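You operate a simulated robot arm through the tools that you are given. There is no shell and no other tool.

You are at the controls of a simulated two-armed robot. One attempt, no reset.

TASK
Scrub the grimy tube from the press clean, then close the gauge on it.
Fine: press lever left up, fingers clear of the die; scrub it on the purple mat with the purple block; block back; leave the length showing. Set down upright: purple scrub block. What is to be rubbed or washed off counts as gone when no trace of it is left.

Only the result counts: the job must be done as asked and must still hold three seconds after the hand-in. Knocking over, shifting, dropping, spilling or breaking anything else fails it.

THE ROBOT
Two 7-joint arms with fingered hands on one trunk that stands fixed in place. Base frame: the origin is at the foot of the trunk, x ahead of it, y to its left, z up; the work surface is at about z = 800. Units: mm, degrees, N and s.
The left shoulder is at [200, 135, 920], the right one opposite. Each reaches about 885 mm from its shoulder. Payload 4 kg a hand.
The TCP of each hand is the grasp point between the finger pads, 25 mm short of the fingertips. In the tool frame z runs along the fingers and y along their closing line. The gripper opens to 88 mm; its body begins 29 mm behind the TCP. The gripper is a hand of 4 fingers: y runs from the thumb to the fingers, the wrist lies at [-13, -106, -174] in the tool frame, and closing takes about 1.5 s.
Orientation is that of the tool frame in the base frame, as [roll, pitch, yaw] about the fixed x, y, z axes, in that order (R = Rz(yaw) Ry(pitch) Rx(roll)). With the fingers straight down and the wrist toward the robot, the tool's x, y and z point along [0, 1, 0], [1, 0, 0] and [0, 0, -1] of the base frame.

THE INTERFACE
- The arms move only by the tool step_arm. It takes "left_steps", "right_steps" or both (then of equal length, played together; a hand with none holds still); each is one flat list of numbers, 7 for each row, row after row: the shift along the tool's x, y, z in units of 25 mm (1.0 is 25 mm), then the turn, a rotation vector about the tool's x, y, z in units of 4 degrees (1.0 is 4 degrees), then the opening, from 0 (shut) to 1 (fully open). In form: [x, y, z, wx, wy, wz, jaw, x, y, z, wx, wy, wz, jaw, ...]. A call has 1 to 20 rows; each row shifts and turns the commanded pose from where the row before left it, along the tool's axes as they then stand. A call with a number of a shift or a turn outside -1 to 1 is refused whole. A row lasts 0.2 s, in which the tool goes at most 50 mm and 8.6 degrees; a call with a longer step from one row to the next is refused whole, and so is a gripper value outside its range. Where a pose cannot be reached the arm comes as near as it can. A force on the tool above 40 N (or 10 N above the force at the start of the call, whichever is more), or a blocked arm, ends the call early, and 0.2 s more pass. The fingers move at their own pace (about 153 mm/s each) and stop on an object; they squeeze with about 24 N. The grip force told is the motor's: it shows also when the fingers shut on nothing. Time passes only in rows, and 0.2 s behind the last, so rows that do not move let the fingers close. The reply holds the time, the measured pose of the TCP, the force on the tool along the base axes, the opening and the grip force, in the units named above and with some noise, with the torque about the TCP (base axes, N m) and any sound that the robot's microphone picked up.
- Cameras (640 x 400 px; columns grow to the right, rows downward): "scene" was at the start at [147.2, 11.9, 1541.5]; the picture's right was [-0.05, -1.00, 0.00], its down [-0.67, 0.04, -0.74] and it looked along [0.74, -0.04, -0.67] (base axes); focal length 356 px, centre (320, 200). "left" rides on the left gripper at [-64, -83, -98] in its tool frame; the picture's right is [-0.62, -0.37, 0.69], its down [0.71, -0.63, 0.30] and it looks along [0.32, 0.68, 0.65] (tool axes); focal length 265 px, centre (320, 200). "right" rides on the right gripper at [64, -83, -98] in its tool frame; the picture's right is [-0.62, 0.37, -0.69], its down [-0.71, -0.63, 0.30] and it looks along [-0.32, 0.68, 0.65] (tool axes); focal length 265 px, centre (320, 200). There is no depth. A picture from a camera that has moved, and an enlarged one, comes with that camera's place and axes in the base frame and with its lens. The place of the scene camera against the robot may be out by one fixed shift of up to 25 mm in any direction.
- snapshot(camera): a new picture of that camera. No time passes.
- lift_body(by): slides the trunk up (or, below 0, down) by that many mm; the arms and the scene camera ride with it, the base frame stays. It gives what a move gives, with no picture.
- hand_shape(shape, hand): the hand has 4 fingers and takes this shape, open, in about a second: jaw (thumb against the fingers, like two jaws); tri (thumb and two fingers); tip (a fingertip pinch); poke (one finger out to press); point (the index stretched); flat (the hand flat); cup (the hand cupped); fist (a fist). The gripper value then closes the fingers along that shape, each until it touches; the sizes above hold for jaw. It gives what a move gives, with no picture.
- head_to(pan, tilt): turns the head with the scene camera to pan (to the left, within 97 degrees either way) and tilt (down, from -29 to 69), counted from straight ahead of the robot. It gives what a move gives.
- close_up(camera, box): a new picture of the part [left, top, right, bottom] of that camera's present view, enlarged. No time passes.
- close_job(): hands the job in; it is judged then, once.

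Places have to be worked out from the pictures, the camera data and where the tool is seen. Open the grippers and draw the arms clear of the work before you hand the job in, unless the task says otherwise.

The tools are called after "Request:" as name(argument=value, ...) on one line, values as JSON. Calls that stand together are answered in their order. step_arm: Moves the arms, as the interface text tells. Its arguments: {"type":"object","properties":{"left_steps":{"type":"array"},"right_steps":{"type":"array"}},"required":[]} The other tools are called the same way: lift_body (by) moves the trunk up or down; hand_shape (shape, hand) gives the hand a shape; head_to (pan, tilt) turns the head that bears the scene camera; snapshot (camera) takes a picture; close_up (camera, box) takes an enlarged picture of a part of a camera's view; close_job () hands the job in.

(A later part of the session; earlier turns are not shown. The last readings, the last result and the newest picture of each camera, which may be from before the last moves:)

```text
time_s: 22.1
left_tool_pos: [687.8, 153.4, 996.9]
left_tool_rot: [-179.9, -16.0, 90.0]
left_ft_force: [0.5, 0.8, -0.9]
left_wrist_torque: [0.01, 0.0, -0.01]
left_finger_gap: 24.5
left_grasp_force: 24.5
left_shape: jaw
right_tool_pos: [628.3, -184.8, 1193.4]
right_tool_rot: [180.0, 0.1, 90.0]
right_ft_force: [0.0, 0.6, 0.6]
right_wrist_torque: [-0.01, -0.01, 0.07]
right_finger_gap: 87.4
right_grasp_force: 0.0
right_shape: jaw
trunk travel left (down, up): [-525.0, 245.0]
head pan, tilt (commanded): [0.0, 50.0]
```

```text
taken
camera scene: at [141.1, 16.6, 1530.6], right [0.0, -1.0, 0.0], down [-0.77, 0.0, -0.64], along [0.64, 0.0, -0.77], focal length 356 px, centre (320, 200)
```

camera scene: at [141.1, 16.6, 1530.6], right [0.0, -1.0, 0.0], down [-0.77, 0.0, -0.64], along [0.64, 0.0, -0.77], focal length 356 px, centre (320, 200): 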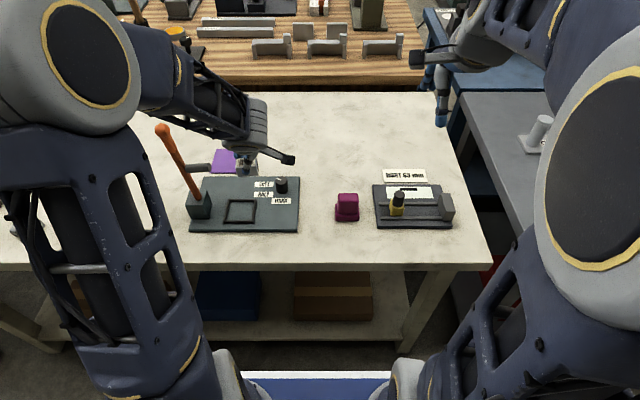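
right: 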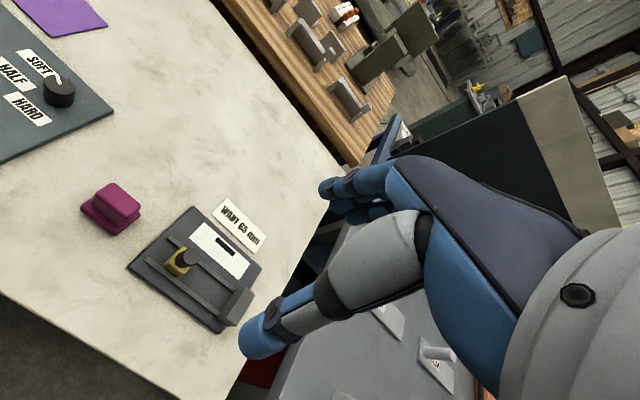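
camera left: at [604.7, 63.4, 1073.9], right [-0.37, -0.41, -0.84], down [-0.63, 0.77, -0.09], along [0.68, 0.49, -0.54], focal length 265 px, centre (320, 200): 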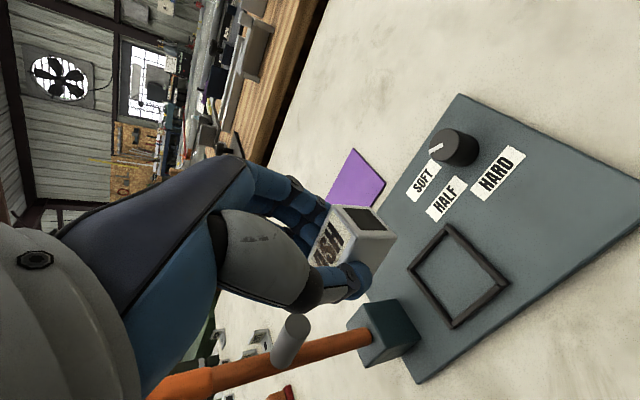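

The tube is out of the die, with lever and die undisturbed. I carry it forward (+x) at this height to x ≈ 875, keeping well right of the lever.

Request:
step_arm(left_steps=[0, 0.935, 0, 0, 0, 0, 0, 0, 0.935, 0, 0, 0, 0, 0, 0, 0.935, 0, 0, 0, 0, 0, 0, 0.935, 0, 0, 0, 0, 0, 0, 0.935, 0, 0, 0, 0, 0, 0, 0.935, 0, 0, 0, 0, 0, 0, 0.935, 0, 0, 0, 0, 0, 0, 0.935, 0, 0, 0, 0, 0, 0, 0, 0, 0, 0, 0, 0])

Request:
snapshot(camera="left")

Request:
snapshot(camera="scene")

```text
time_s: 24.1
left_tool_pos: [876.3, 152.6, 995.3]
left_tool_rot: [-179.9, -16.0, 90.0]
left_ft_force: [-0.7, -0.1, -0.6]
left_wrist_torque: [0.03, -0.01, -0.06]
left_finger_gap: 24.4
left_grasp_force: 24.2
left_shape: jaw
right_tool_pos: [626.8, -184.8, 1192.8]
right_tool_rot: [179.9, 0.0, 90.0]
right_ft_force: [-0.7, 0.6, 0.0]
right_wrist_torque: [0.02, -0.01, 0.0]
right_finger_gap: 87.5
right_grasp_force: 0.0
right_shape: jaw
trunk travel left (down, up): [-525.0, 245.0]
head pan, tilt (commanded): [0.0, 50.0]
```

```text
taken
camera left: at [792.8, 63.1, 1072.6], right [-0.37, -0.4, -0.84], down [-0.63, 0.77, -0.09], along [0.68, 0.49, -0.54], focal length 265 px, centre (320, 200)
```

left: 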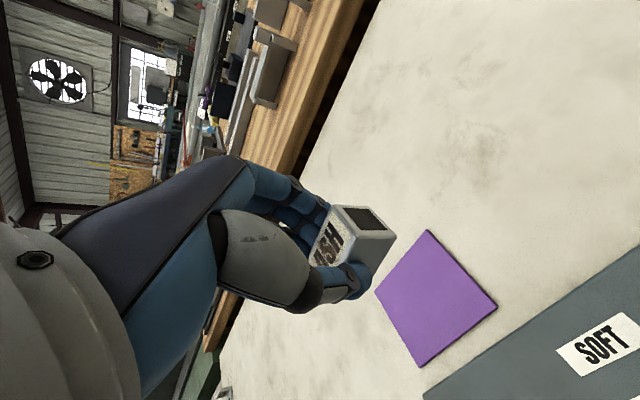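

```text
taken
camera scene: at [140.9, 16.4, 1530.7], right [0.0, -1.0, 0.0], down [-0.77, 0.0, -0.64], along [0.64, 0.0, -0.77], focal length 356 px, centre (320, 200)
```

scene: 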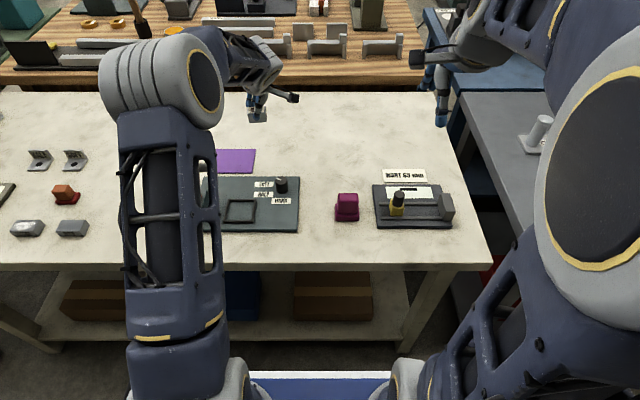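

The left end of the bench is now visible, with only another station's parts there, so the magenta block is the one. The mat spans x 832–931 and y 189–307. I lower the tube over it, to (881, 235, 880).

Request:
step_arm(left_steps=[0.314, 0.033, 0.888, 0, 0, 0, 0, 0.314, 0.033, 0.888, 0, 0, 0, 0, 0.314, 0.033, 0.888, 0, 0, 0, 0, 0.314, 0.033, 0.888, 0, 0, 0, 0, 0.314, 0.033, 0.888, 0, 0, 0, 0, 0.314, 0.033, 0.888, 0, 0, 0, 0, 0, 0, 0, 0, 0, 0, 0])

Request:
snapshot(camera="left")

Request:
snapshot(camera="scene")

```text
time_s: 25.8
left_tool_pos: [879.8, 235.7, 880.4]
left_tool_rot: [-179.8, -16.1, 89.9]
left_ft_force: [-0.1, -0.4, -1.1]
left_wrist_torque: [0.02, 0.0, 0.03]
left_finger_gap: 24.3
left_grasp_force: 23.9
left_shape: jaw
right_tool_pos: [627.4, -184.4, 1194.1]
right_tool_rot: [179.9, 0.0, 89.9]
right_ft_force: [-0.5, -0.6, 0.0]
right_wrist_torque: [0.0, 0.0, -0.02]
right_finger_gap: 87.5
right_grasp_force: 0.1
right_shape: jaw
trunk travel left (down, up): [-525.0, 245.0]
head pan, tilt (commanded): [0.0, 50.0]
```

```text
taken
camera left: at [797.0, 145.0, 956.1], right [-0.37, -0.4, -0.84], down [-0.63, 0.77, -0.09], along [0.68, 0.49, -0.54], focal length 265 px, centre (320, 200)
```

left: 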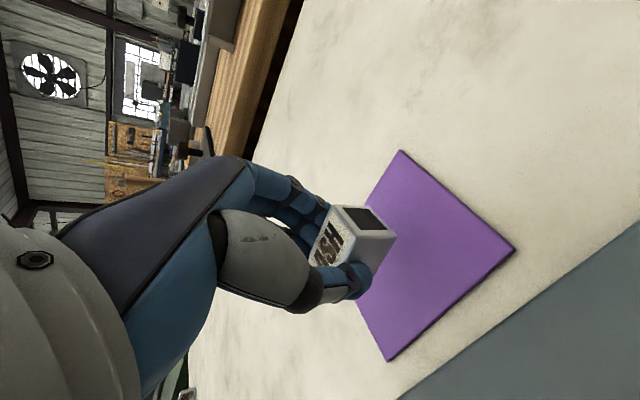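

```text
taken
camera scene: at [140.9, 16.4, 1530.7], right [0.0, -1.0, 0.0], down [-0.77, 0.0, -0.64], along [0.64, 0.0, -0.77], focal length 356 px, centre (320, 200)
```

scene: 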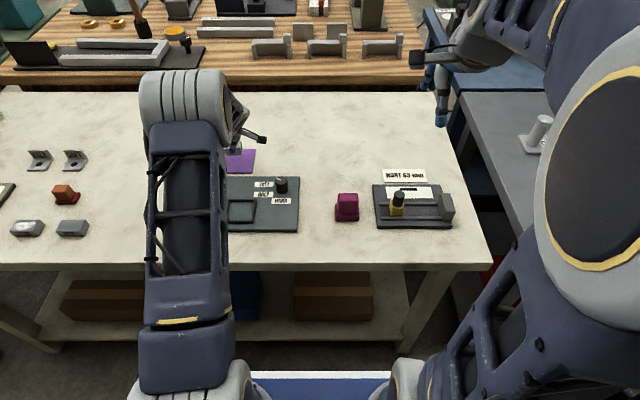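

Everything is clear. I lower to just above the mat, then in small steps until contact shows.

Request:
step_arm(left_steps=[-0.177, 0.02, 0.615, 0, 0, 0, 0, -0.177, 0.02, 0.615, 0, 0, 0, 0, 0, 0, 0, 0, 0, 0, 0, -0.022, 0, 0.077, 0, 0, 0, 0, 0, 0, 0, 0, 0, 0, 0])

Request:
close_up(camera="left", box=[280, 150, 520, 370])

```text
time_s: 26.9
left_tool_pos: [880.0, 234.7, 845.9]
left_tool_rot: [-179.9, -16.0, 90.0]
left_ft_force: [-0.3, 0.2, -1.3]
left_wrist_torque: [0.0, 0.0, 0.04]
left_finger_gap: 24.4
left_grasp_force: 23.8
left_shape: jaw
right_tool_pos: [627.7, -184.1, 1193.0]
right_tool_rot: [180.0, 0.0, 90.0]
right_ft_force: [0.3, -0.5, -0.2]
right_wrist_torque: [0.01, 0.01, -0.01]
right_finger_gap: 87.8
right_grasp_force: 0.1
right_shape: jaw
trunk travel left (down, up): [-525.0, 245.0]
head pan, tilt (commanded): [0.0, 50.0]
```

```text
1.82 times, centred on (400, 260) of left
camera zoom: at [797.7, 145.2, 923.0], right [-0.37, -0.4, -0.84], down [-0.63, 0.77, -0.09], along [0.68, 0.49, -0.54], focal length 483 px, centre (174, 91)
```

zoom: 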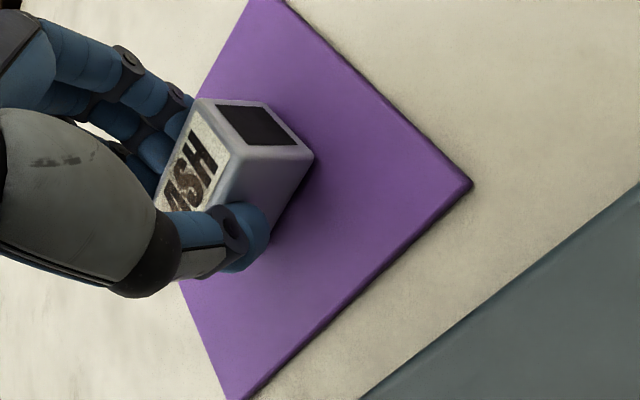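

The tube is almost on the mat. I go down in 1–2 mm steps until the force shows contact.

Request:
step_arm(left_steps=[-0.022, 0, 0.077, 0, 0, 0, 0, 0, 0, 0, 0, 0, 0, 0, -0.022, 0, 0.077, 0, 0, 0, 0, 0, 0, 0, 0, 0, 0, 0])

```text
time_s: 27.9
left_tool_pos: [882.0, 234.9, 843.4]
left_tool_rot: [179.8, -16.0, 90.1]
left_ft_force: [-0.6, -0.8, 10.0]
left_wrist_torque: [0.07, 0.07, 0.02]
left_finger_gap: 24.8
left_grasp_force: 24.3
left_shape: jaw
right_tool_pos: [627.5, -184.4, 1192.7]
right_tool_rot: [-180.0, 0.1, 90.0]
right_ft_force: [-0.7, 0.3, 0.2]
right_wrist_torque: [0.01, 0.0, 0.01]
right_finger_gap: 87.6
right_grasp_force: 0.1
right_shape: jaw
trunk travel left (down, up): [-525.0, 245.0]
head pan, tilt (commanded): [0.0, 50.0]
```

Contact shows (10 N up). I ease up about 1 mm and open the hand gently.

Request:
step_arm(left_steps=[0.011, 0, -0.04, 0, 0, 0, 0, 0, 0, 0, 0, 0, 0, 0.3, 0, 0, 0, 0, 0, 0, 0.45, 0, 0, 0, 0, 0, 0, 0.6, 0, 0, 0, 0, 0, 0, 0.7])

Request:
close_up(camera="left", box=[280, 150, 520, 370])

```text
time_s: 29.1
left_tool_pos: [882.0, 235.1, 842.9]
left_tool_rot: [-179.8, -16.0, 89.9]
left_ft_force: [-0.1, -0.6, 0.5]
left_wrist_torque: [0.0, 0.01, 0.0]
left_finger_gap: 61.3
left_grasp_force: 0.0
left_shape: jaw
right_tool_pos: [627.7, -183.7, 1193.2]
right_tool_rot: [180.0, 0.0, 90.0]
right_ft_force: [-0.4, 0.0, 0.6]
right_wrist_torque: [-0.01, -0.01, 0.03]
right_finger_gap: 87.6
right_grasp_force: 0.1
right_shape: jaw
trunk travel left (down, up): [-525.0, 245.0]
head pan, tilt (commanded): [0.0, 50.0]
```

```text
1.82 times, centred on (400, 260) of left
camera zoom: at [798.1, 145.4, 920.2], right [-0.37, -0.4, -0.84], down [-0.63, 0.77, -0.09], along [0.68, 0.49, -0.54], focal length 483 px, centre (174, 91)
```

zoom: 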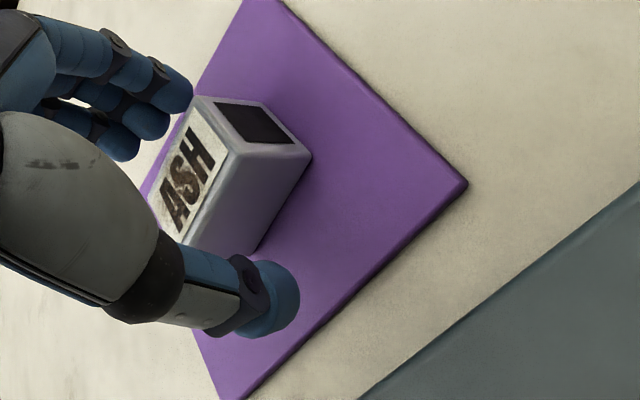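

The tube stands flat on the mat. I draw the hand up along its axis and look at it.

Request:
step_arm(left_steps=[0, 0, -0.5, 0, 0, 0, 0.8, 0, 0, -1, 0, 0, 0, 0.9, 0, 0, -1, 0, 0, 0, 1, 0, 0, -1, 0, 0, 0, 1, 0, 0, -1, 0, 0, 0, 1, 0, 0, -1, 0, 0, 0, 1, 0, 0, 0, 0, 0, 0, 1])

Request:
snapshot(camera="left")

Request:
snapshot(camera="scene")

```text
time_s: 30.8
left_tool_pos: [880.5, 196.4, 976.6]
left_tool_rot: [-179.9, -16.0, 90.0]
left_ft_force: [-0.1, -0.7, 0.3]
left_wrist_torque: [0.02, -0.01, -0.01]
left_finger_gap: 87.5
left_grasp_force: 0.0
left_shape: jaw
right_tool_pos: [628.6, -183.4, 1193.3]
right_tool_rot: [180.0, 0.0, 90.0]
right_ft_force: [0.4, 0.7, 0.1]
right_wrist_torque: [-0.01, -0.01, 0.0]
right_finger_gap: 87.7
right_grasp_force: 0.0
right_shape: jaw
trunk travel left (down, up): [-525.0, 245.0]
head pan, tilt (commanded): [0.0, 50.0]
```

```text
taken
camera left: at [798.5, 106.8, 1053.4], right [-0.37, -0.4, -0.84], down [-0.63, 0.77, -0.09], along [0.68, 0.49, -0.54], focal length 265 px, centre (320, 200)
```

left: 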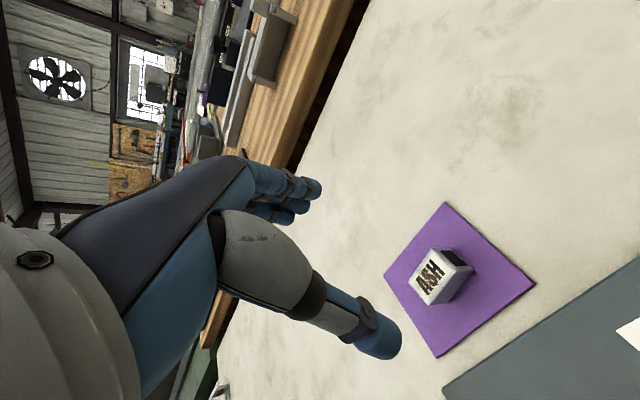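

```text
taken
camera scene: at [141.0, 16.4, 1530.6], right [0.0, -1.0, 0.0], down [-0.77, 0.0, -0.64], along [0.64, 0.0, -0.77], focal length 356 px, centre (320, 200)
```

scene: 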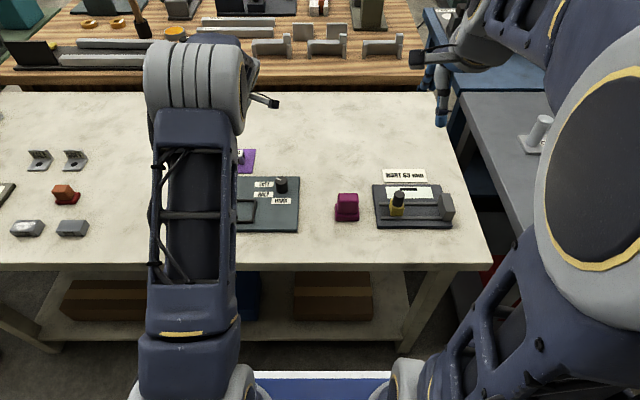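

I zoom on the tube to see where the grime sits and fix the tube's exact place.

Request:
close_up(camera="left", box=[370, 190, 550, 370])

Request:
close_up(camera="left", box=[400, 230, 490, 320])

```text
2.22 times, centred on (460, 280) of left
camera zoom: at [798.5, 106.8, 1053.4], right [-0.37, -0.4, -0.84], down [-0.63, 0.77, -0.09], along [0.68, 0.49, -0.54], focal length 590 px, centre (9, 22)
```

zoom: 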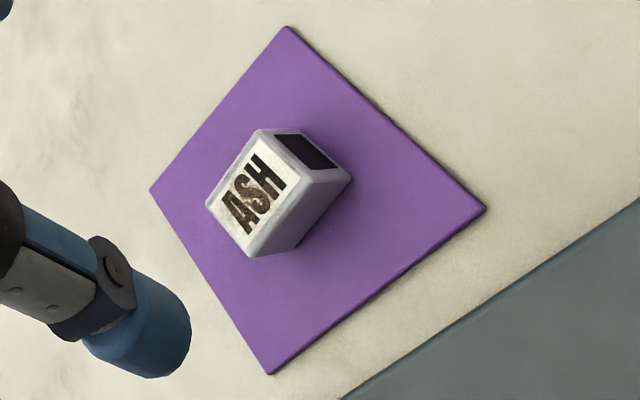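

```text
4.44 times, centred on (445, 275) of left
camera zoom: at [798.5, 106.8, 1053.4], right [-0.37, -0.4, -0.84], down [-0.63, 0.77, -0.09], along [0.68, 0.49, -0.54], focal length 1180 px, centre (-236, -133)
```

zoom: 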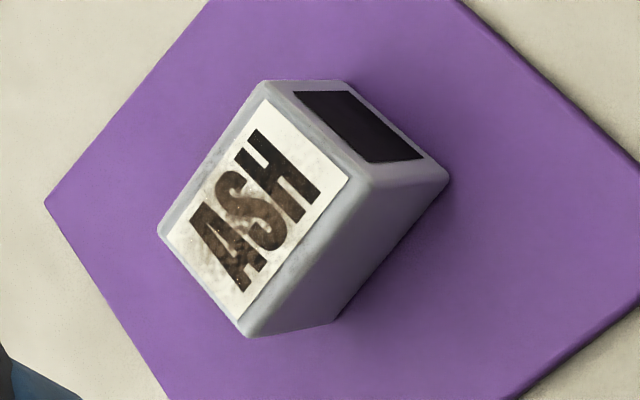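

For reference I look at the clean-looking spare tubes on the left.

Request:
close_up(camera="scene", box=[0, 140, 100, 245])

Request:
head_to(pan=25, tilt=50)

Request:
snapshot(camera="scene")

```text
3.81 times, centred on (50, 192) of scene
camera zoom: at [141.0, 16.4, 1530.6], right [0.0, -1.0, 0.0], down [-0.77, 0.0, -0.64], along [0.64, 0.0, -0.77], focal length 1355 px, centre (1349, 229)
```

zoom: 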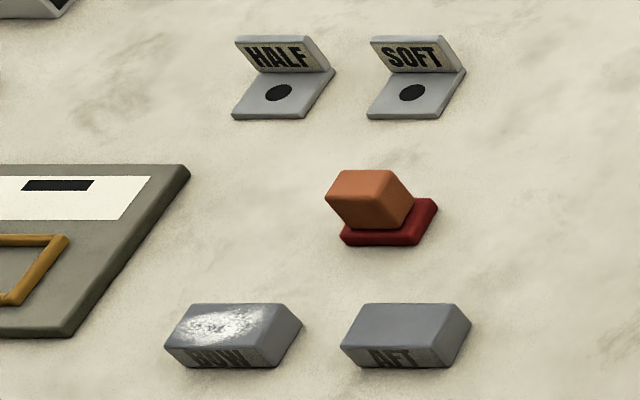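

```text
time_s: 31.6
left_tool_pos: [881.0, 197.1, 976.8]
left_tool_rot: [-179.9, -15.9, 90.0]
left_ft_force: [0.1, 0.7, 0.5]
left_wrist_torque: [-0.01, 0.0, -0.01]
left_finger_gap: 87.8
left_grasp_force: 0.0
left_shape: jaw
right_tool_pos: [626.7, -184.3, 1192.8]
right_tool_rot: [180.0, 0.0, 90.0]
right_ft_force: [-0.5, -0.2, 0.2]
right_wrist_torque: [-0.03, 0.03, 0.02]
right_finger_gap: 87.7
right_grasp_force: 0.1
right_shape: jaw
trunk travel left (down, up): [-525.0, 245.0]
head pan, tilt (commanded): [25.0, 50.0]
```

```text
taken
camera scene: at [133.8, 48.9, 1530.7], right [0.42, -0.91, 0.0], down [-0.69, -0.32, -0.64], along [0.58, 0.27, -0.77], focal length 356 px, centre (320, 200)
```

scene: 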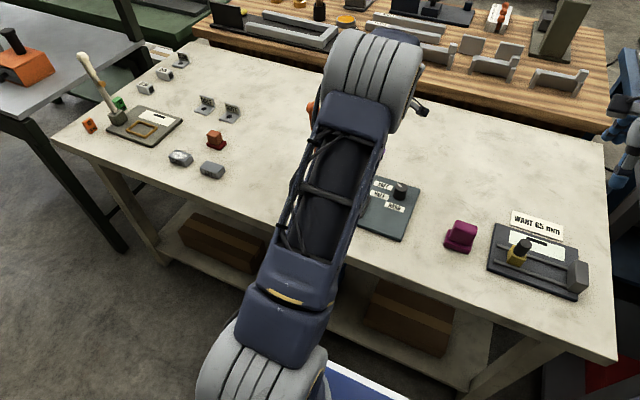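

No other purple block exists, so the magenta one it is. I move the left hand over the scrub block (≈ 688, −66), keeping its tilt. Meanwhile the right hand moves aside to the right.

Request:
step_arm(left_steps=[-0.936, -0.702, -0.205, 0, 0, 0, 1, -0.936, -0.702, -0.205, 0, 0, 0, 1, -0.936, -0.702, -0.205, 0, 0, 0, 1, -0.936, -0.702, -0.205, 0, 0, 0, 1, -0.936, -0.702, -0.205, 0, 0, 0, 1, -0.936, -0.702, -0.205, 0, 0, 0, 1, -0.936, -0.702, -0.205, 0, 0, 0, 1, -0.936, -0.702, -0.205, 0, 0, 0, 1, -0.936, -0.702, -0.205, 0, 0, 0, 1, -0.936, -0.702, -0.205, 0, 0, 0, 1, -0.936, -0.702, -0.205, 0, 0, 0, 1, 0, 0, 0, 0, 0, 0, 1], right_steps=[-1, 0, 0, 0, 0, 0, 1, -1, 0, 0, 0, 0, 0, 1, -1, 0, 0, 0, 0, 0, 1, -1, 0, 0, 0, 0, 0, 1, -1, 0, 0, 0, 0, 0, 1, -1, 0, 0, 0, 0, 0, 1, 0, 0, 0, 0, 0, 0, 1, 0, 0, 0, 0, 0, 0, 1, 0, 0, 0, 0, 0, 0, 1, 0, 0, 0, 0, 0, 0, 1, 0, 0, 0, 0, 0, 0, 1, 0, 0, 0, 0, 0, 0, 1])

Request:
head_to(pan=0, tilt=50)

Request:
snapshot(camera="scene")

Request:
snapshot(camera="left")

```text
time_s: 34.2
left_tool_pos: [694.2, -57.4, 960.2]
left_tool_rot: [179.9, -15.7, 91.3]
left_ft_force: [0.0, -0.3, 0.1]
left_wrist_torque: [-0.03, 0.04, 0.02]
left_finger_gap: 87.8
left_grasp_force: 0.0
left_shape: jaw
right_tool_pos: [625.3, -334.8, 1195.0]
right_tool_rot: [179.8, 0.2, 89.7]
right_ft_force: [-0.1, 0.6, 0.7]
right_wrist_torque: [-0.02, 0.01, 0.0]
right_finger_gap: 87.6
right_grasp_force: 0.1
right_shape: jaw
trunk travel left (down, up): [-525.0, 245.0]
head pan, tilt (commanded): [25.0, 50.0]
```

```text
time_s: 35.1
left_tool_pos: [692.3, -58.1, 960.2]
left_tool_rot: [-179.9, -15.8, 91.0]
left_ft_force: [0.2, 0.7, 0.2]
left_wrist_torque: [-0.01, 0.0, -0.01]
left_finger_gap: 87.3
left_grasp_force: 0.1
left_shape: jaw
right_tool_pos: [626.2, -334.4, 1194.8]
right_tool_rot: [179.7, 0.1, 90.0]
right_ft_force: [-0.4, -0.9, 0.6]
right_wrist_torque: [-0.01, -0.01, 0.01]
right_finger_gap: 87.6
right_grasp_force: 0.1
right_shape: jaw
trunk travel left (down, up): [-525.0, 245.0]
head pan, tilt (commanded): [0.0, 50.0]
```

```text
taken
camera scene: at [140.9, 16.4, 1530.7], right [0.0, -1.0, 0.0], down [-0.77, 0.0, -0.64], along [0.64, 0.0, -0.77], focal length 356 px, centre (320, 200)
```

scene: 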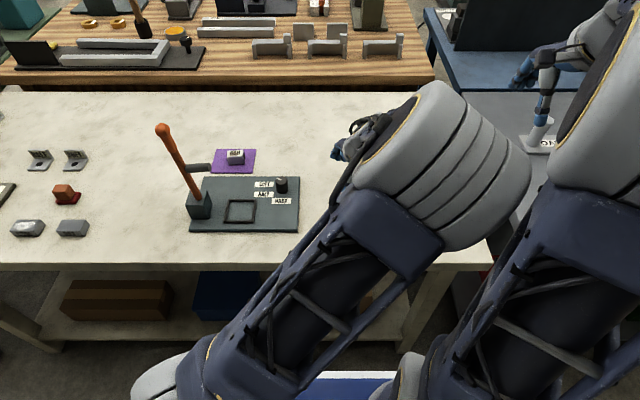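

```text
taken
camera left: at [612.1, -148.5, 1036.7], right [-0.36, -0.42, -0.84], down [-0.65, 0.76, -0.1], along [0.67, 0.5, -0.54], focal length 265 px, centre (320, 200)
```

left: 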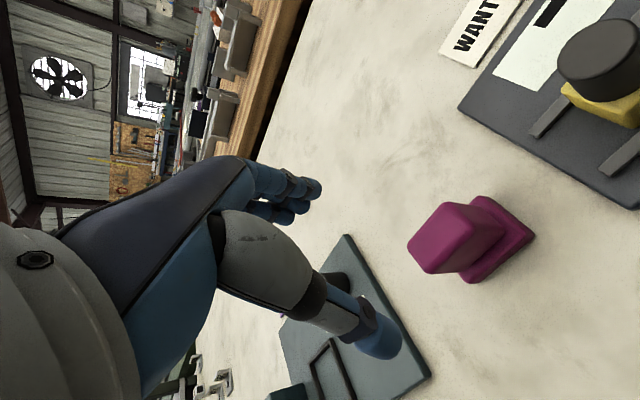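

The left elbow swings across toward the right arm here, so the right arm is the better one for the block. I bring the left arm back up and to the left, clear of the lever.

Request:
step_arm(left_steps=[0.257, 0, -0.897, 0, 0, 0, 1, 0.257, 0, -0.897, 0, 0, 0, 1, 0.257, 0, -0.897, 0, 0, 0, 1, 0.257, 0, -0.897, 0, 0, 0, 1, 0.257, 0, -0.897, 0, 0, 0, 1, 0.257, 0, -0.897, 0, 0, 0, 1, 0.257, 0, -0.897, 0, 0, 0, 1, 0.257, 0, -0.897, 0, 0, 0, 1, 0.96, -0.3, 0.276, 0, 0, 0, 1, 0.96, -0.3, 0.276, 0, 0, 0, 1, 0.96, -0.3, 0.276, 0, 0, 0, 1, 0.96, -0.3, 0.276, 0, 0, 0, 1, 0.96, -0.3, 0.276, 0, 0, 0, 1, 0.96, -0.3, 0.276, 0, 0, 0, 1, 0.96, -0.3, 0.276, 0, 0, 0, 1, 0.96, -0.3, 0.276, 0, 0, 0, 1, 0.96, -0.3, 0.276, 0, 0, 0, 1, 0.96, -0.3, 0.276, 0, 0, 0, 1])

Request:
snapshot(camera="scene")

```text
time_s: 38.9
left_tool_pos: [614.2, 184.7, 1145.2]
left_tool_rot: [-180.0, -16.1, 89.9]
left_ft_force: [-0.2, -0.6, 0.1]
left_wrist_torque: [0.0, -0.02, 0.01]
left_finger_gap: 87.7
left_grasp_force: 0.0
left_shape: jaw
right_tool_pos: [628.0, -334.2, 1194.2]
right_tool_rot: [-180.0, 0.0, 90.0]
right_ft_force: [0.2, 0.2, -0.2]
right_wrist_torque: [0.02, 0.01, -0.03]
right_finger_gap: 87.6
right_grasp_force: 0.0
right_shape: jaw
trunk travel left (down, up): [-525.0, 245.0]
head pan, tilt (commanded): [0.0, 50.0]
```

```text
taken
camera scene: at [141.0, 16.2, 1530.6], right [0.0, -1.0, 0.0], down [-0.77, 0.0, -0.64], along [0.64, 0.0, -0.77], focal length 356 px, centre (320, 200)
```

scene: 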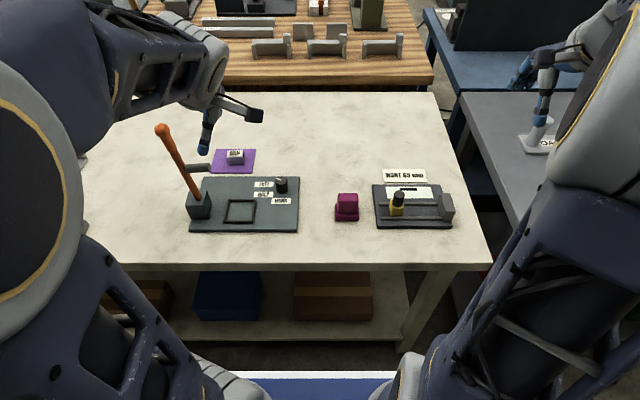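

All is undisturbed. I move the left arm further out of the way, tilt the right hand 16° (leaning to the right), and bring it above the scrub block.

Request:
step_arm(left_steps=[0.915, -0.08, -0.183, 0, 0, 0, 1, 0.915, -0.08, -0.183, 0, 0, 0, 1, 0.915, -0.08, -0.183, 0, 0, 0, 1, 0.915, -0.08, -0.183, 0, 0, 0, 1, 0.915, -0.08, -0.183, 0, 0, 0, 1, 0.915, -0.08, -0.183, 0, 0, 0, 1, 0.915, -0.08, -0.183, 0, 0, 0, 1, 0, 0, 0, 0, -1, 0, 1, 0, 0, 0, 0, -1, 0, 1, 0, 0, 0, 0, -1, 0, 1, 0, 0, 0, 0, -1, 0, 1, 0, 0, 0, 0, 0, 0, 1, 0, 0, 0, 0, 0, 0, 1, 0, 0, 0, 0, 0, 0, 1, 0, 0, 0, 0, 0, 0, 1, 0, 0, 0, 0, 0, 0, 1, 0, 0, 0, 0, 0, 0, 1], right_steps=[0, 0, 0, 0, 1, 0, 1, 0, 0, 0, 0, 1, 0, 1, 0, 0, 0, 0, 1, 0, 1, 0, 0, 0, 0, 1, 0, 1, 0.643, 0.2, 0.997, 0, 0, 0, 1, 0.643, 0.2, 0.997, 0, 0, 0, 1, 0.643, 0.2, 0.997, 0, 0, 0, 1, 0.643, 0.2, 0.997, 0, 0, 0, 1, 0.643, 0.2, 0.997, 0, 0, 0, 1, 0.643, 0.2, 0.997, 0, 0, 0, 1, 0.643, 0.2, 0.997, 0, 0, 0, 1, 0.643, 0.2, 0.997, 0, 0, 0, 1, 0.643, 0.2, 0.997, 0, 0, 0, 1, 0.643, 0.2, 0.997, 0, 0, 0, 1, 0.643, 0.2, 0.997, 0, 0, 0, 1, 0.643, 0.2, 0.997, 0, 0, 0, 1, 0, 0, 0, 0, 0, 0, 1])

Request:
snapshot(camera="scene")

Request:
snapshot(camera="right")

```text
time_s: 42.5
left_tool_pos: [599.6, 329.6, 1221.5]
left_tool_rot: [-179.9, 0.0, 90.0]
left_ft_force: [0.9, -0.2, -0.1]
left_wrist_torque: [-0.04, 0.03, 0.02]
left_finger_gap: 87.6
left_grasp_force: 0.2
left_shape: jaw
right_tool_pos: [688.5, -67.4, 959.6]
right_tool_rot: [179.9, -16.0, 89.9]
right_ft_force: [0.3, -0.3, 0.7]
right_wrist_torque: [0.01, 0.01, 0.0]
right_finger_gap: 87.9
right_grasp_force: 0.0
right_shape: jaw
trunk travel left (down, up): [-525.0, 245.0]
head pan, tilt (commanded): [0.0, 50.0]
```

```text
taken
camera scene: at [140.9, 16.4, 1530.7], right [0.0, -1.0, 0.0], down [-0.77, 0.0, -0.64], along [0.64, 0.0, -0.77], focal length 356 px, centre (320, 200)
```

scene: 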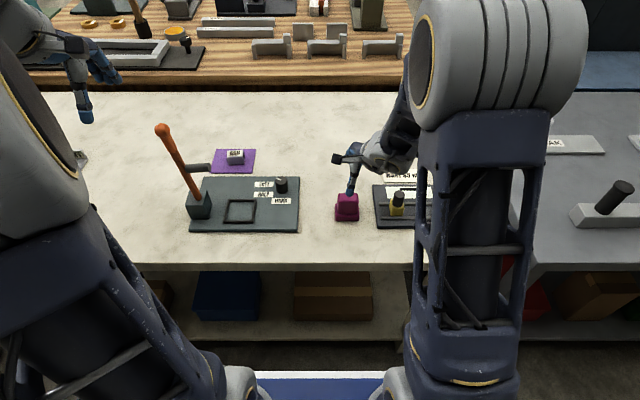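

```text
taken
camera right: at [604.8, -31.8, 1072.2], right [0.37, -0.79, 0.5], down [-0.63, -0.6, -0.49], along [0.68, -0.13, -0.72], focal length 265 px, centre (320, 200)
```

right: 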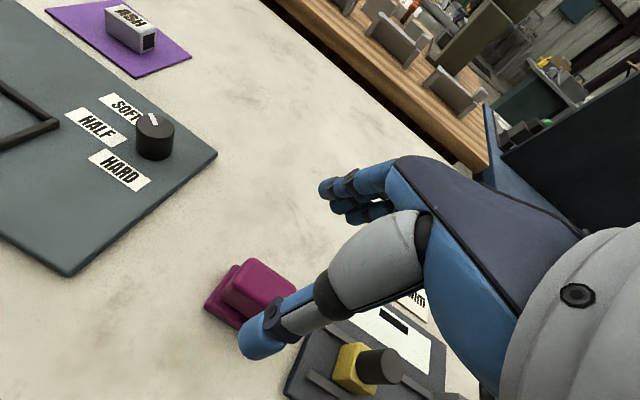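

The right arm takes a comfortable pose here. I zoom in to refine the block position relative to the hand.

Request:
close_up(camera="right", box=[180, 230, 340, 380])

Request:
close_up(camera="scene", box=[310, 140, 450, 240])

```text
2.67 times, centred on (260, 305) of right
camera zoom: at [604.8, -31.8, 1072.2], right [0.37, -0.79, 0.5], down [-0.63, -0.6, -0.49], along [0.68, -0.13, -0.72], focal length 708 px, centre (480, -80)
```

zoom: 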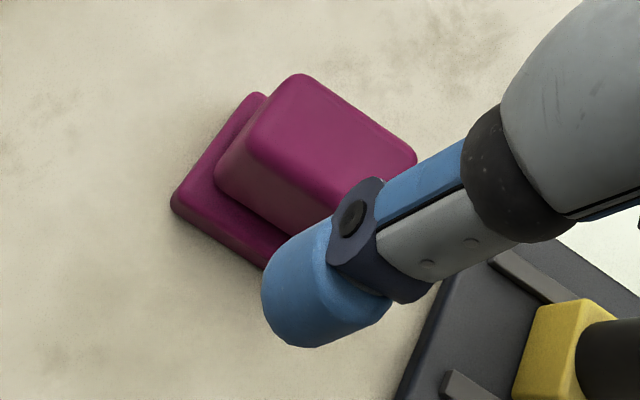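

```text
4.00 times, centred on (380, 190) of scene
camera zoom: at [140.9, 16.4, 1530.7], right [0.0, -1.0, 0.0], down [-0.77, 0.0, -0.64], along [0.64, 0.0, -0.77], focal length 1423 px, centre (80, 240)
```

zoom: 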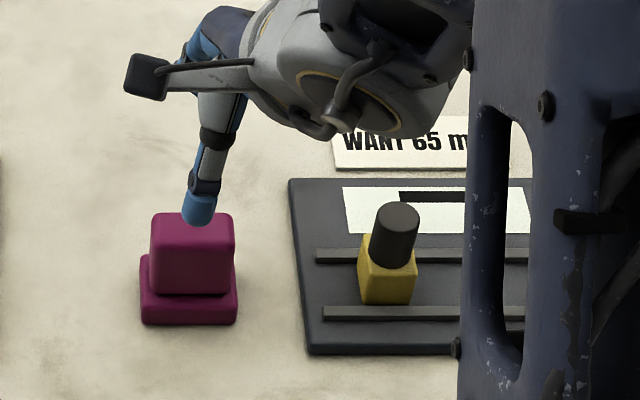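

The handle spans x 673–699, y −88…−44, top z 870. I descend to z ≈ 855 around it.

Request:
step_arm(right_steps=[-0.22, -0.02, 0.808, 0, 0, 0, 1, -0.22, -0.02, 0.808, 0, 0, 0, 1, -0.22, -0.02, 0.808, 0, 0, 0, 1, -0.22, -0.02, 0.808, 0, 0, 0, 1, -0.22, -0.02, 0.808, 0, 0, 0, 1, 0, 0, 0, 0, 0, 0, 1])

Request:
close_up(camera="right", box=[200, 150, 420, 370])

Request:
close_up(camera="scene", box=[310, 140, 450, 240])

```text
time_s: 43.9
left_tool_pos: [600.6, 329.1, 1220.8]
left_tool_rot: [-180.0, 0.0, 90.0]
left_ft_force: [0.0, -0.1, -0.6]
left_wrist_torque: [0.01, -0.01, 0.05]
left_finger_gap: 87.8
left_grasp_force: 0.0
left_shape: jaw
right_tool_pos: [685.8, -66.4, 855.1]
right_tool_rot: [180.0, -16.0, 90.0]
right_ft_force: [-0.9, -0.1, 0.3]
right_wrist_torque: [0.02, 0.0, -0.02]
right_finger_gap: 87.8
right_grasp_force: 0.0
right_shape: jaw
trunk travel left (down, up): [-525.0, 245.0]
head pan, tilt (commanded): [0.0, 50.0]
```

```text
1.82 times, centred on (310, 260) of right
camera zoom: at [602.6, -30.9, 967.7], right [0.37, -0.79, 0.5], down [-0.63, -0.6, -0.49], along [0.68, -0.13, -0.72], focal length 483 px, centre (338, 91)
```

zoom: 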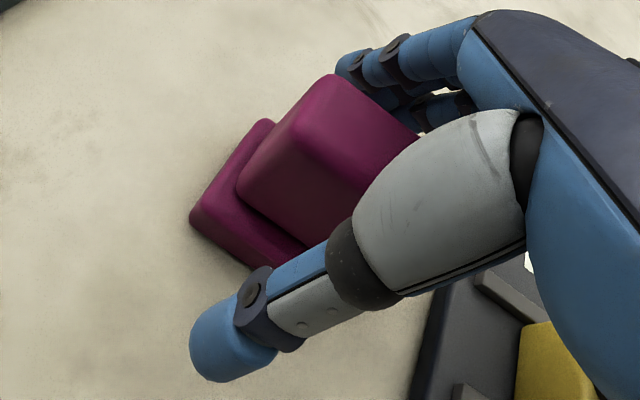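

```text
4.00 times, centred on (380, 190) of scene
camera zoom: at [140.9, 16.4, 1530.7], right [0.0, -1.0, 0.0], down [-0.77, 0.0, -0.64], along [0.64, 0.0, -0.77], focal length 1423 px, centre (80, 240)
```

zoom: 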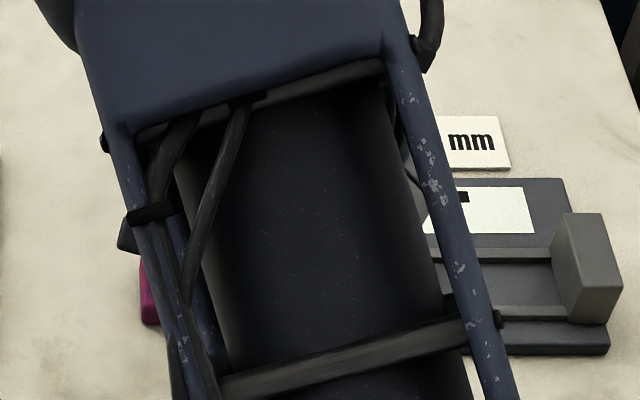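

The handle is well inside the jaw. I close the right hand on it.

Request:
step_arm(right_steps=[0, 0, 0, 0, 0, 0, 0.6, 0, 0, 0, 0, 0, 0, 0.4, 0, 0, 0, 0, 0, 0, 0.25, 0, 0, 0, 0, 0, 0, 0.1, 0, 0, 0, 0, 0, 0, 0, 0, 0, 0, 0, 0, 0, 0, 0, 0, 0, 0, 0, 0, 0])

Request:
close_up(camera="right", box=[200, 150, 420, 370])

```text
time_s: 45.5
left_tool_pos: [600.9, 329.8, 1220.6]
left_tool_rot: [-180.0, 0.0, 89.9]
left_ft_force: [-0.6, 0.5, -0.6]
left_wrist_torque: [-0.01, 0.02, -0.01]
left_finger_gap: 87.8
left_grasp_force: 0.1
left_shape: jaw
right_tool_pos: [687.2, -66.3, 855.2]
right_tool_rot: [-180.0, -15.9, 90.0]
right_ft_force: [0.4, -0.1, -0.2]
right_wrist_torque: [0.0, -0.02, -0.01]
right_finger_gap: 24.5
right_grasp_force: 24.1
right_shape: jaw
trunk travel left (down, up): [-525.0, 245.0]
head pan, tilt (commanded): [0.0, 50.0]
```

```text
1.82 times, centred on (310, 260) of right
camera zoom: at [602.6, -30.8, 967.7], right [0.37, -0.79, 0.5], down [-0.63, -0.6, -0.49], along [0.68, -0.13, -0.72], focal length 483 px, centre (338, 91)
```

zoom: 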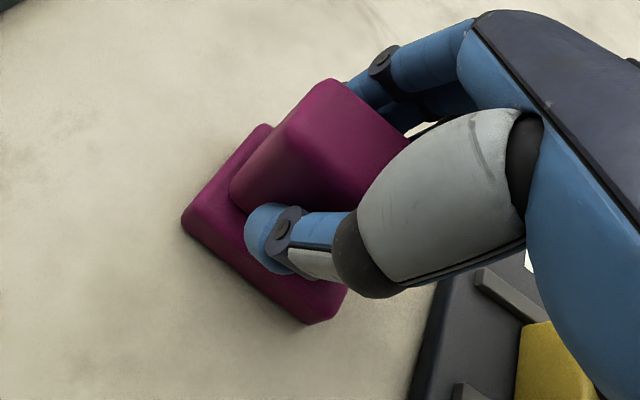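

The block is gripped (24.5 mm, 24 N). I lift it straight up 125 mm, then carry it toward the mat with a pause to check.

Request:
step_arm(right_steps=[0.14, 0, -0.48, 0, 0, 0, 0, 0.276, 0, -0.96, 0, 0, 0, 0, 0.276, 0, -0.96, 0, 0, 0, 0, 0.276, 0, -0.96, 0, 0, 0, 0, 0.276, 0, -0.96, 0, 0, 0, 0, 0.136, 0, -0.48, 0, 0, 0, 0, 0.964, 0.653, 0.277, 0, 0, 0, 0, 0.964, 0.653, 0.277, 0, 0, 0, 0, 0.964, 0.653, 0.277, 0, 0, 0, 0, 0.964, 0.653, 0.277, 0, 0, 0, 0, 0.964, 0.653, 0.277, 0, 0, 0, 0, 0.964, 0.653, 0.277, 0, 0, 0, 0, 0.964, 0.653, 0.277, 0, 0, 0, 0, 0, 0, 0, 0, 0, 0, 0])

Request:
snapshot(camera="scene")

Request:
snapshot(camera="right")

```text
time_s: 48.5
left_tool_pos: [599.5, 330.0, 1221.1]
left_tool_rot: [-179.9, 0.0, 90.0]
left_ft_force: [0.2, -0.6, 0.3]
left_wrist_torque: [-0.02, -0.03, -0.01]
left_finger_gap: 87.7
left_grasp_force: 0.0
left_shape: jaw
right_tool_pos: [801.1, 111.0, 979.1]
right_tool_rot: [179.9, -16.0, 90.0]
right_ft_force: [-0.1, -0.7, -1.6]
right_wrist_torque: [0.01, -0.01, 0.0]
right_finger_gap: 24.5
right_grasp_force: 23.9
right_shape: jaw
trunk travel left (down, up): [-525.0, 245.0]
head pan, tilt (commanded): [0.0, 50.0]
```

```text
taken
camera scene: at [140.9, 16.4, 1530.6], right [0.0, -1.0, 0.0], down [-0.77, 0.0, -0.64], along [0.64, 0.0, -0.77], focal length 356 px, centre (320, 200)
```

scene: 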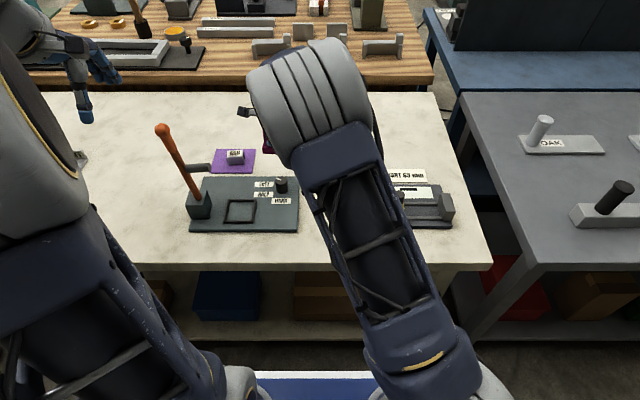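

```text
taken
camera right: at [716.7, 145.4, 1090.6], right [0.37, -0.79, 0.5], down [-0.63, -0.6, -0.49], along [0.68, -0.13, -0.72], focal length 265 px, centre (320, 200)
```

right: 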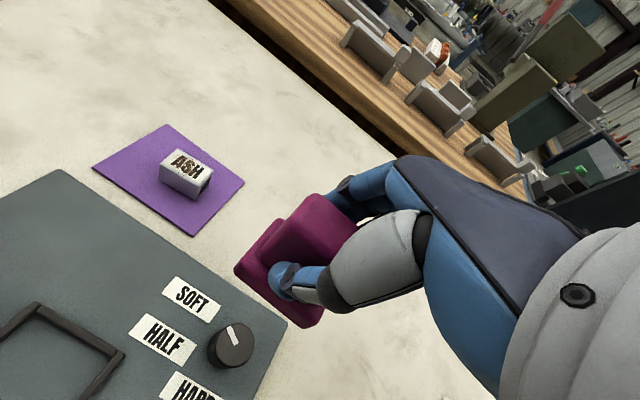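

The right arm reaches well. I zoom on the tube from here, and shift the left arm further left for clearance.

Request:
close_up(camera="right", box=[80, 110, 260, 250])

Request:
step_arm(left_steps=[1, 0, 0, 0, 0, 0, 1, 1, 0, 0, 0, 0, 0, 1, 1, 0, 0, 0, 0, 0, 1, 0, 0, 0, 0, 0, 0, 1])

```text
2.86 times, centred on (170, 180) of right
camera zoom: at [716.7, 145.4, 1090.6], right [0.37, -0.79, 0.5], down [-0.63, -0.6, -0.49], along [0.68, -0.13, -0.72], focal length 758 px, centre (749, 257)
```

zoom: 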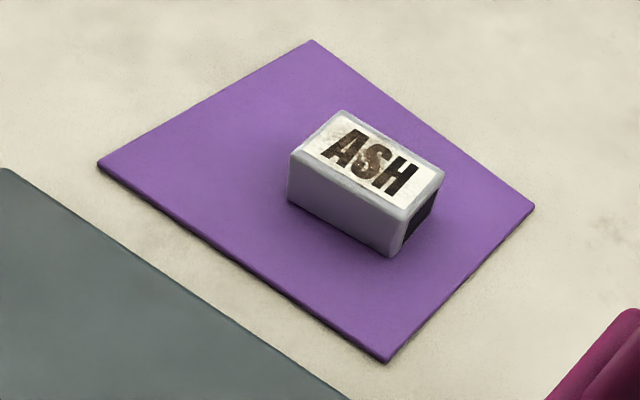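

```text
time_s: 49.5
left_tool_pos: [601.2, 405.9, 1219.7]
left_tool_rot: [180.0, 0.0, 90.0]
left_ft_force: [0.7, -0.3, 0.5]
left_wrist_torque: [0.01, 0.04, -0.01]
left_finger_gap: 87.7
left_grasp_force: 0.1
left_shape: jaw
right_tool_pos: [800.2, 109.9, 977.7]
right_tool_rot: [179.9, -16.0, 90.0]
right_ft_force: [0.2, -0.2, -0.6]
right_wrist_torque: [0.0, 0.0, 0.0]
right_finger_gap: 24.4
right_grasp_force: 24.3
right_shape: jaw
trunk travel left (down, up): [-525.0, 245.0]
head pan, tilt (commanded): [0.0, 50.0]
```

The tube's centre is at about (880, 237) with its top near z 835. I bring the block above it, to TCP (877, 236, 920).

Request:
step_arm(right_steps=[0.837, 0.612, 0.723, 0, 0, 0, 0, 0.837, 0.612, 0.723, 0, 0, 0, 0, 0.837, 0.612, 0.723, 0, 0, 0, 0, 0.837, 0.612, 0.723, 0, 0, 0, 0, 0.837, 0.612, 0.723, 0, 0, 0, 0, 0, 0, 0, 0, 0, 0, 0])

Request:
snapshot(camera="scene")

Request:
snapshot(camera="right")

Request:
snapshot(camera="left")

```text
time_s: 50.9
left_tool_pos: [600.8, 405.2, 1220.6]
left_tool_rot: [-179.9, 0.0, 90.0]
left_ft_force: [0.5, 0.1, 0.2]
left_wrist_torque: [0.02, 0.05, 0.03]
left_finger_gap: 87.7
left_grasp_force: 0.1
left_shape: jaw
right_tool_pos: [876.6, 237.5, 923.7]
right_tool_rot: [180.0, -15.9, 90.0]
right_ft_force: [0.1, -0.6, 0.0]
right_wrist_torque: [-0.01, 0.01, 0.05]
right_finger_gap: 24.2
right_grasp_force: 24.2
right_shape: jaw
trunk travel left (down, up): [-525.0, 245.0]
head pan, tilt (commanded): [0.0, 50.0]
```

```text
taken
camera scene: at [140.9, 16.4, 1530.6], right [0.0, -1.0, 0.0], down [-0.77, 0.0, -0.64], along [0.64, 0.0, -0.77], focal length 356 px, centre (320, 200)
```

scene: 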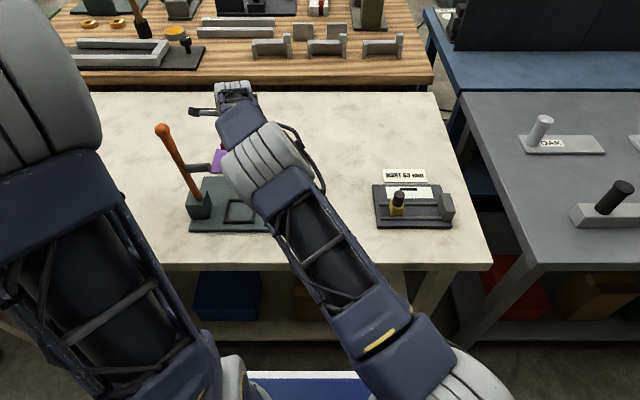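

```text
taken
camera right: at [792.6, 272.3, 1035.4], right [0.37, -0.79, 0.49], down [-0.63, -0.6, -0.49], along [0.68, -0.13, -0.72], focal length 265 px, centre (320, 200)
```

right: 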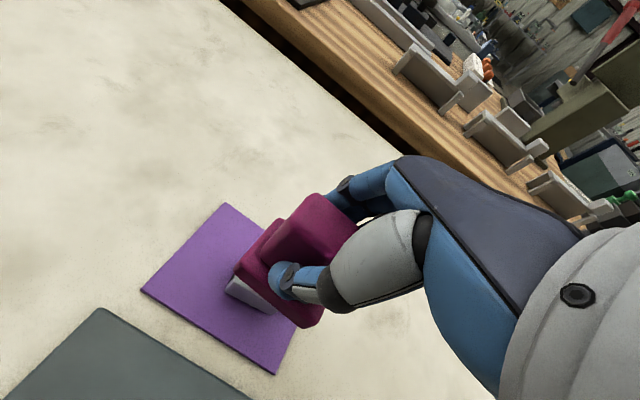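

```text
taken
camera left: at [518.6, 339.9, 1318.3], right [-0.37, -0.62, -0.69], down [-0.63, 0.71, -0.3], along [0.68, 0.32, -0.65], focal length 265 px, centre (320, 200)
```

left: 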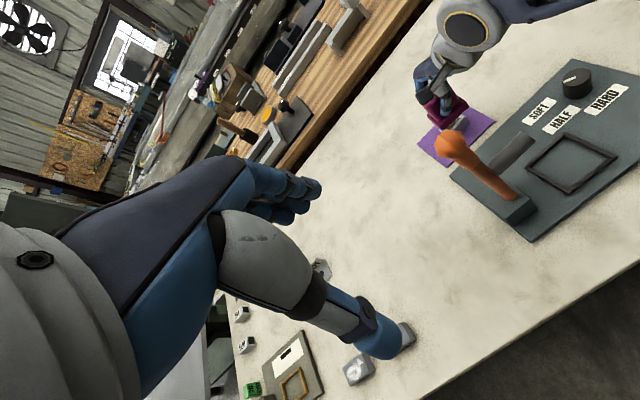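

The left camera sees the block above the tube; I zoom there to check the alignment from the side.

Request:
close_up(camera="left", box=[400, 60, 510, 180])

Request:
close_up(camera="right", box=[140, 180, 380, 380])

```text
3.33 times, centred on (455, 120) of left
camera zoom: at [518.6, 339.9, 1318.3], right [-0.37, -0.62, -0.69], down [-0.63, 0.71, -0.3], along [0.68, 0.32, -0.65], focal length 885 px, centre (-130, 467)
```

zoom: 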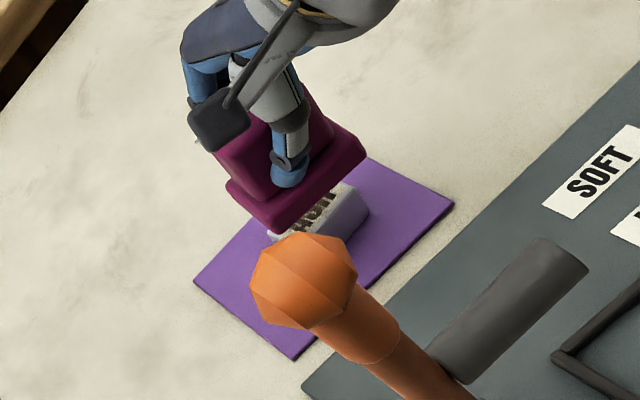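

```text
2.00 times, centred on (260, 280) of right
camera zoom: at [792.6, 272.3, 1035.4], right [0.37, -0.79, 0.49], down [-0.63, -0.6, -0.49], along [0.68, -0.13, -0.72], focal length 531 px, centre (440, 40)
```

zoom: 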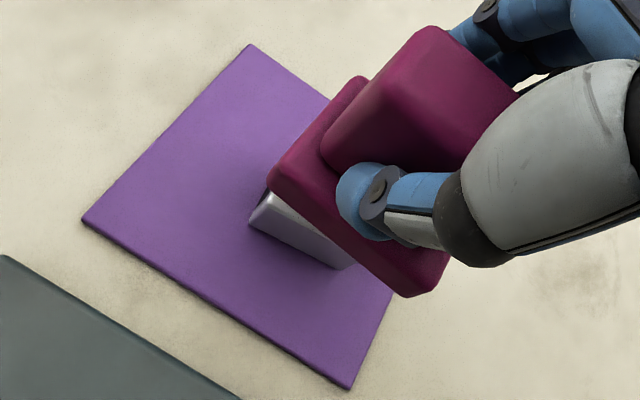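

I lower the block to just above the tube's top, then creep down to light contact.

Request:
step_arm(right_steps=[-0.166, 0, 0.576, 0, 0, 0, 0, -0.166, 0, 0.576, 0, 0, 0, 0, 0, 0, 0, 0, 0, 0, 0, -0.011, 0, 0.0384, 0, 0, 0, 0, 0, 0, 0, 0, 0, 0, 0])

```text
time_s: 52.1
left_tool_pos: [601.9, 405.4, 1220.0]
left_tool_rot: [-179.9, 0.0, 90.0]
left_ft_force: [-0.2, 0.6, -0.3]
left_wrist_torque: [-0.01, -0.02, -0.01]
left_finger_gap: 87.7
left_grasp_force: 0.0
left_shape: jaw
right_tool_pos: [876.9, 235.8, 890.6]
right_tool_rot: [179.9, -16.0, 90.0]
right_ft_force: [0.0, 0.1, -0.6]
right_wrist_torque: [-0.01, 0.01, 0.01]
right_finger_gap: 24.3
right_grasp_force: 23.8
right_shape: jaw
trunk travel left (down, up): [-525.0, 245.0]
head pan, tilt (commanded): [0.0, 50.0]
```

Request:
step_arm(right_steps=[-0.011, 0, 0.0384, 0, 0, 0, 0, 0, 0, 0, 0, 0, 0, 0, -0.011, 0, 0.0384, 0, 0, 0, 0, 0, 0, 0, 0, 0, 0, 0])

```text
time_s: 53.1
left_tool_pos: [602.0, 405.8, 1219.3]
left_tool_rot: [-180.0, 0.0, 90.1]
left_ft_force: [0.0, 0.3, -0.2]
left_wrist_torque: [-0.02, 0.02, -0.02]
left_finger_gap: 87.7
left_grasp_force: 0.0
left_shape: jaw
right_tool_pos: [875.4, 237.6, 888.0]
right_tool_rot: [-180.0, -15.9, 90.0]
right_ft_force: [0.5, -0.1, 1.3]
right_wrist_torque: [0.0, -0.03, -0.02]
right_finger_gap: 24.3
right_grasp_force: 23.7
right_shape: jaw
trunk travel left (down, up): [-525.0, 245.0]
head pan, tilt (commanded): [0.0, 50.0]
```

Force is just starting (1.3 N at z ≈ 888). I go down 1 mm at a time until a light press of several newtons shows.

Request:
step_arm(right_steps=[-0.011, 0, 0.0384, 0, 0, 0, 0, 0, 0, 0, 0, 0, 0, 0])

Request:
step_arm(right_steps=[-0.011, 0, 0.0384, 0, 0, 0, 0, 0, 0, 0, 0, 0, 0, 0])

Request:
close_up(camera="left", box=[400, 60, 510, 180])

```text
time_s: 53.7
left_tool_pos: [602.4, 405.2, 1219.0]
left_tool_rot: [-179.9, 0.0, 90.1]
left_ft_force: [0.4, -0.3, 0.2]
left_wrist_torque: [0.03, -0.03, -0.01]
left_finger_gap: 87.9
left_grasp_force: 0.1
left_shape: jaw
right_tool_pos: [876.1, 236.5, 887.4]
right_tool_rot: [179.9, -16.0, 90.0]
right_ft_force: [0.4, 0.4, 4.8]
right_wrist_torque: [0.01, -0.09, 0.04]
right_finger_gap: 24.5
right_grasp_force: 24.1
right_shape: jaw
trunk travel left (down, up): [-525.0, 245.0]
head pan, tilt (commanded): [0.0, 50.0]
```

```text
time_s: 54.3
left_tool_pos: [601.5, 405.5, 1219.6]
left_tool_rot: [-180.0, 0.0, 89.9]
left_ft_force: [-0.3, -0.8, -0.6]
left_wrist_torque: [0.0, -0.02, -0.05]
left_finger_gap: 87.4
left_grasp_force: 0.0
left_shape: jaw
right_tool_pos: [875.8, 236.3, 886.8]
right_tool_rot: [179.9, -16.1, 90.1]
right_ft_force: [0.2, 1.4, 9.9]
right_wrist_torque: [0.05, -0.09, 0.01]
right_finger_gap: 24.6
right_grasp_force: 23.7
right_shape: jaw
trunk travel left (down, up): [-525.0, 245.0]
head pan, tilt (commanded): [0.0, 50.0]
```

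```text
3.33 times, centred on (455, 120) of left
camera zoom: at [518.4, 339.9, 1318.5], right [-0.37, -0.62, -0.69], down [-0.63, 0.71, -0.3], along [0.68, 0.32, -0.65], focal length 885 px, centre (-130, 467)
```

zoom: 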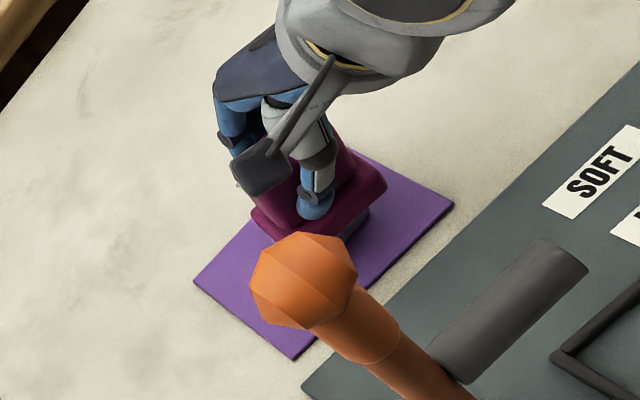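

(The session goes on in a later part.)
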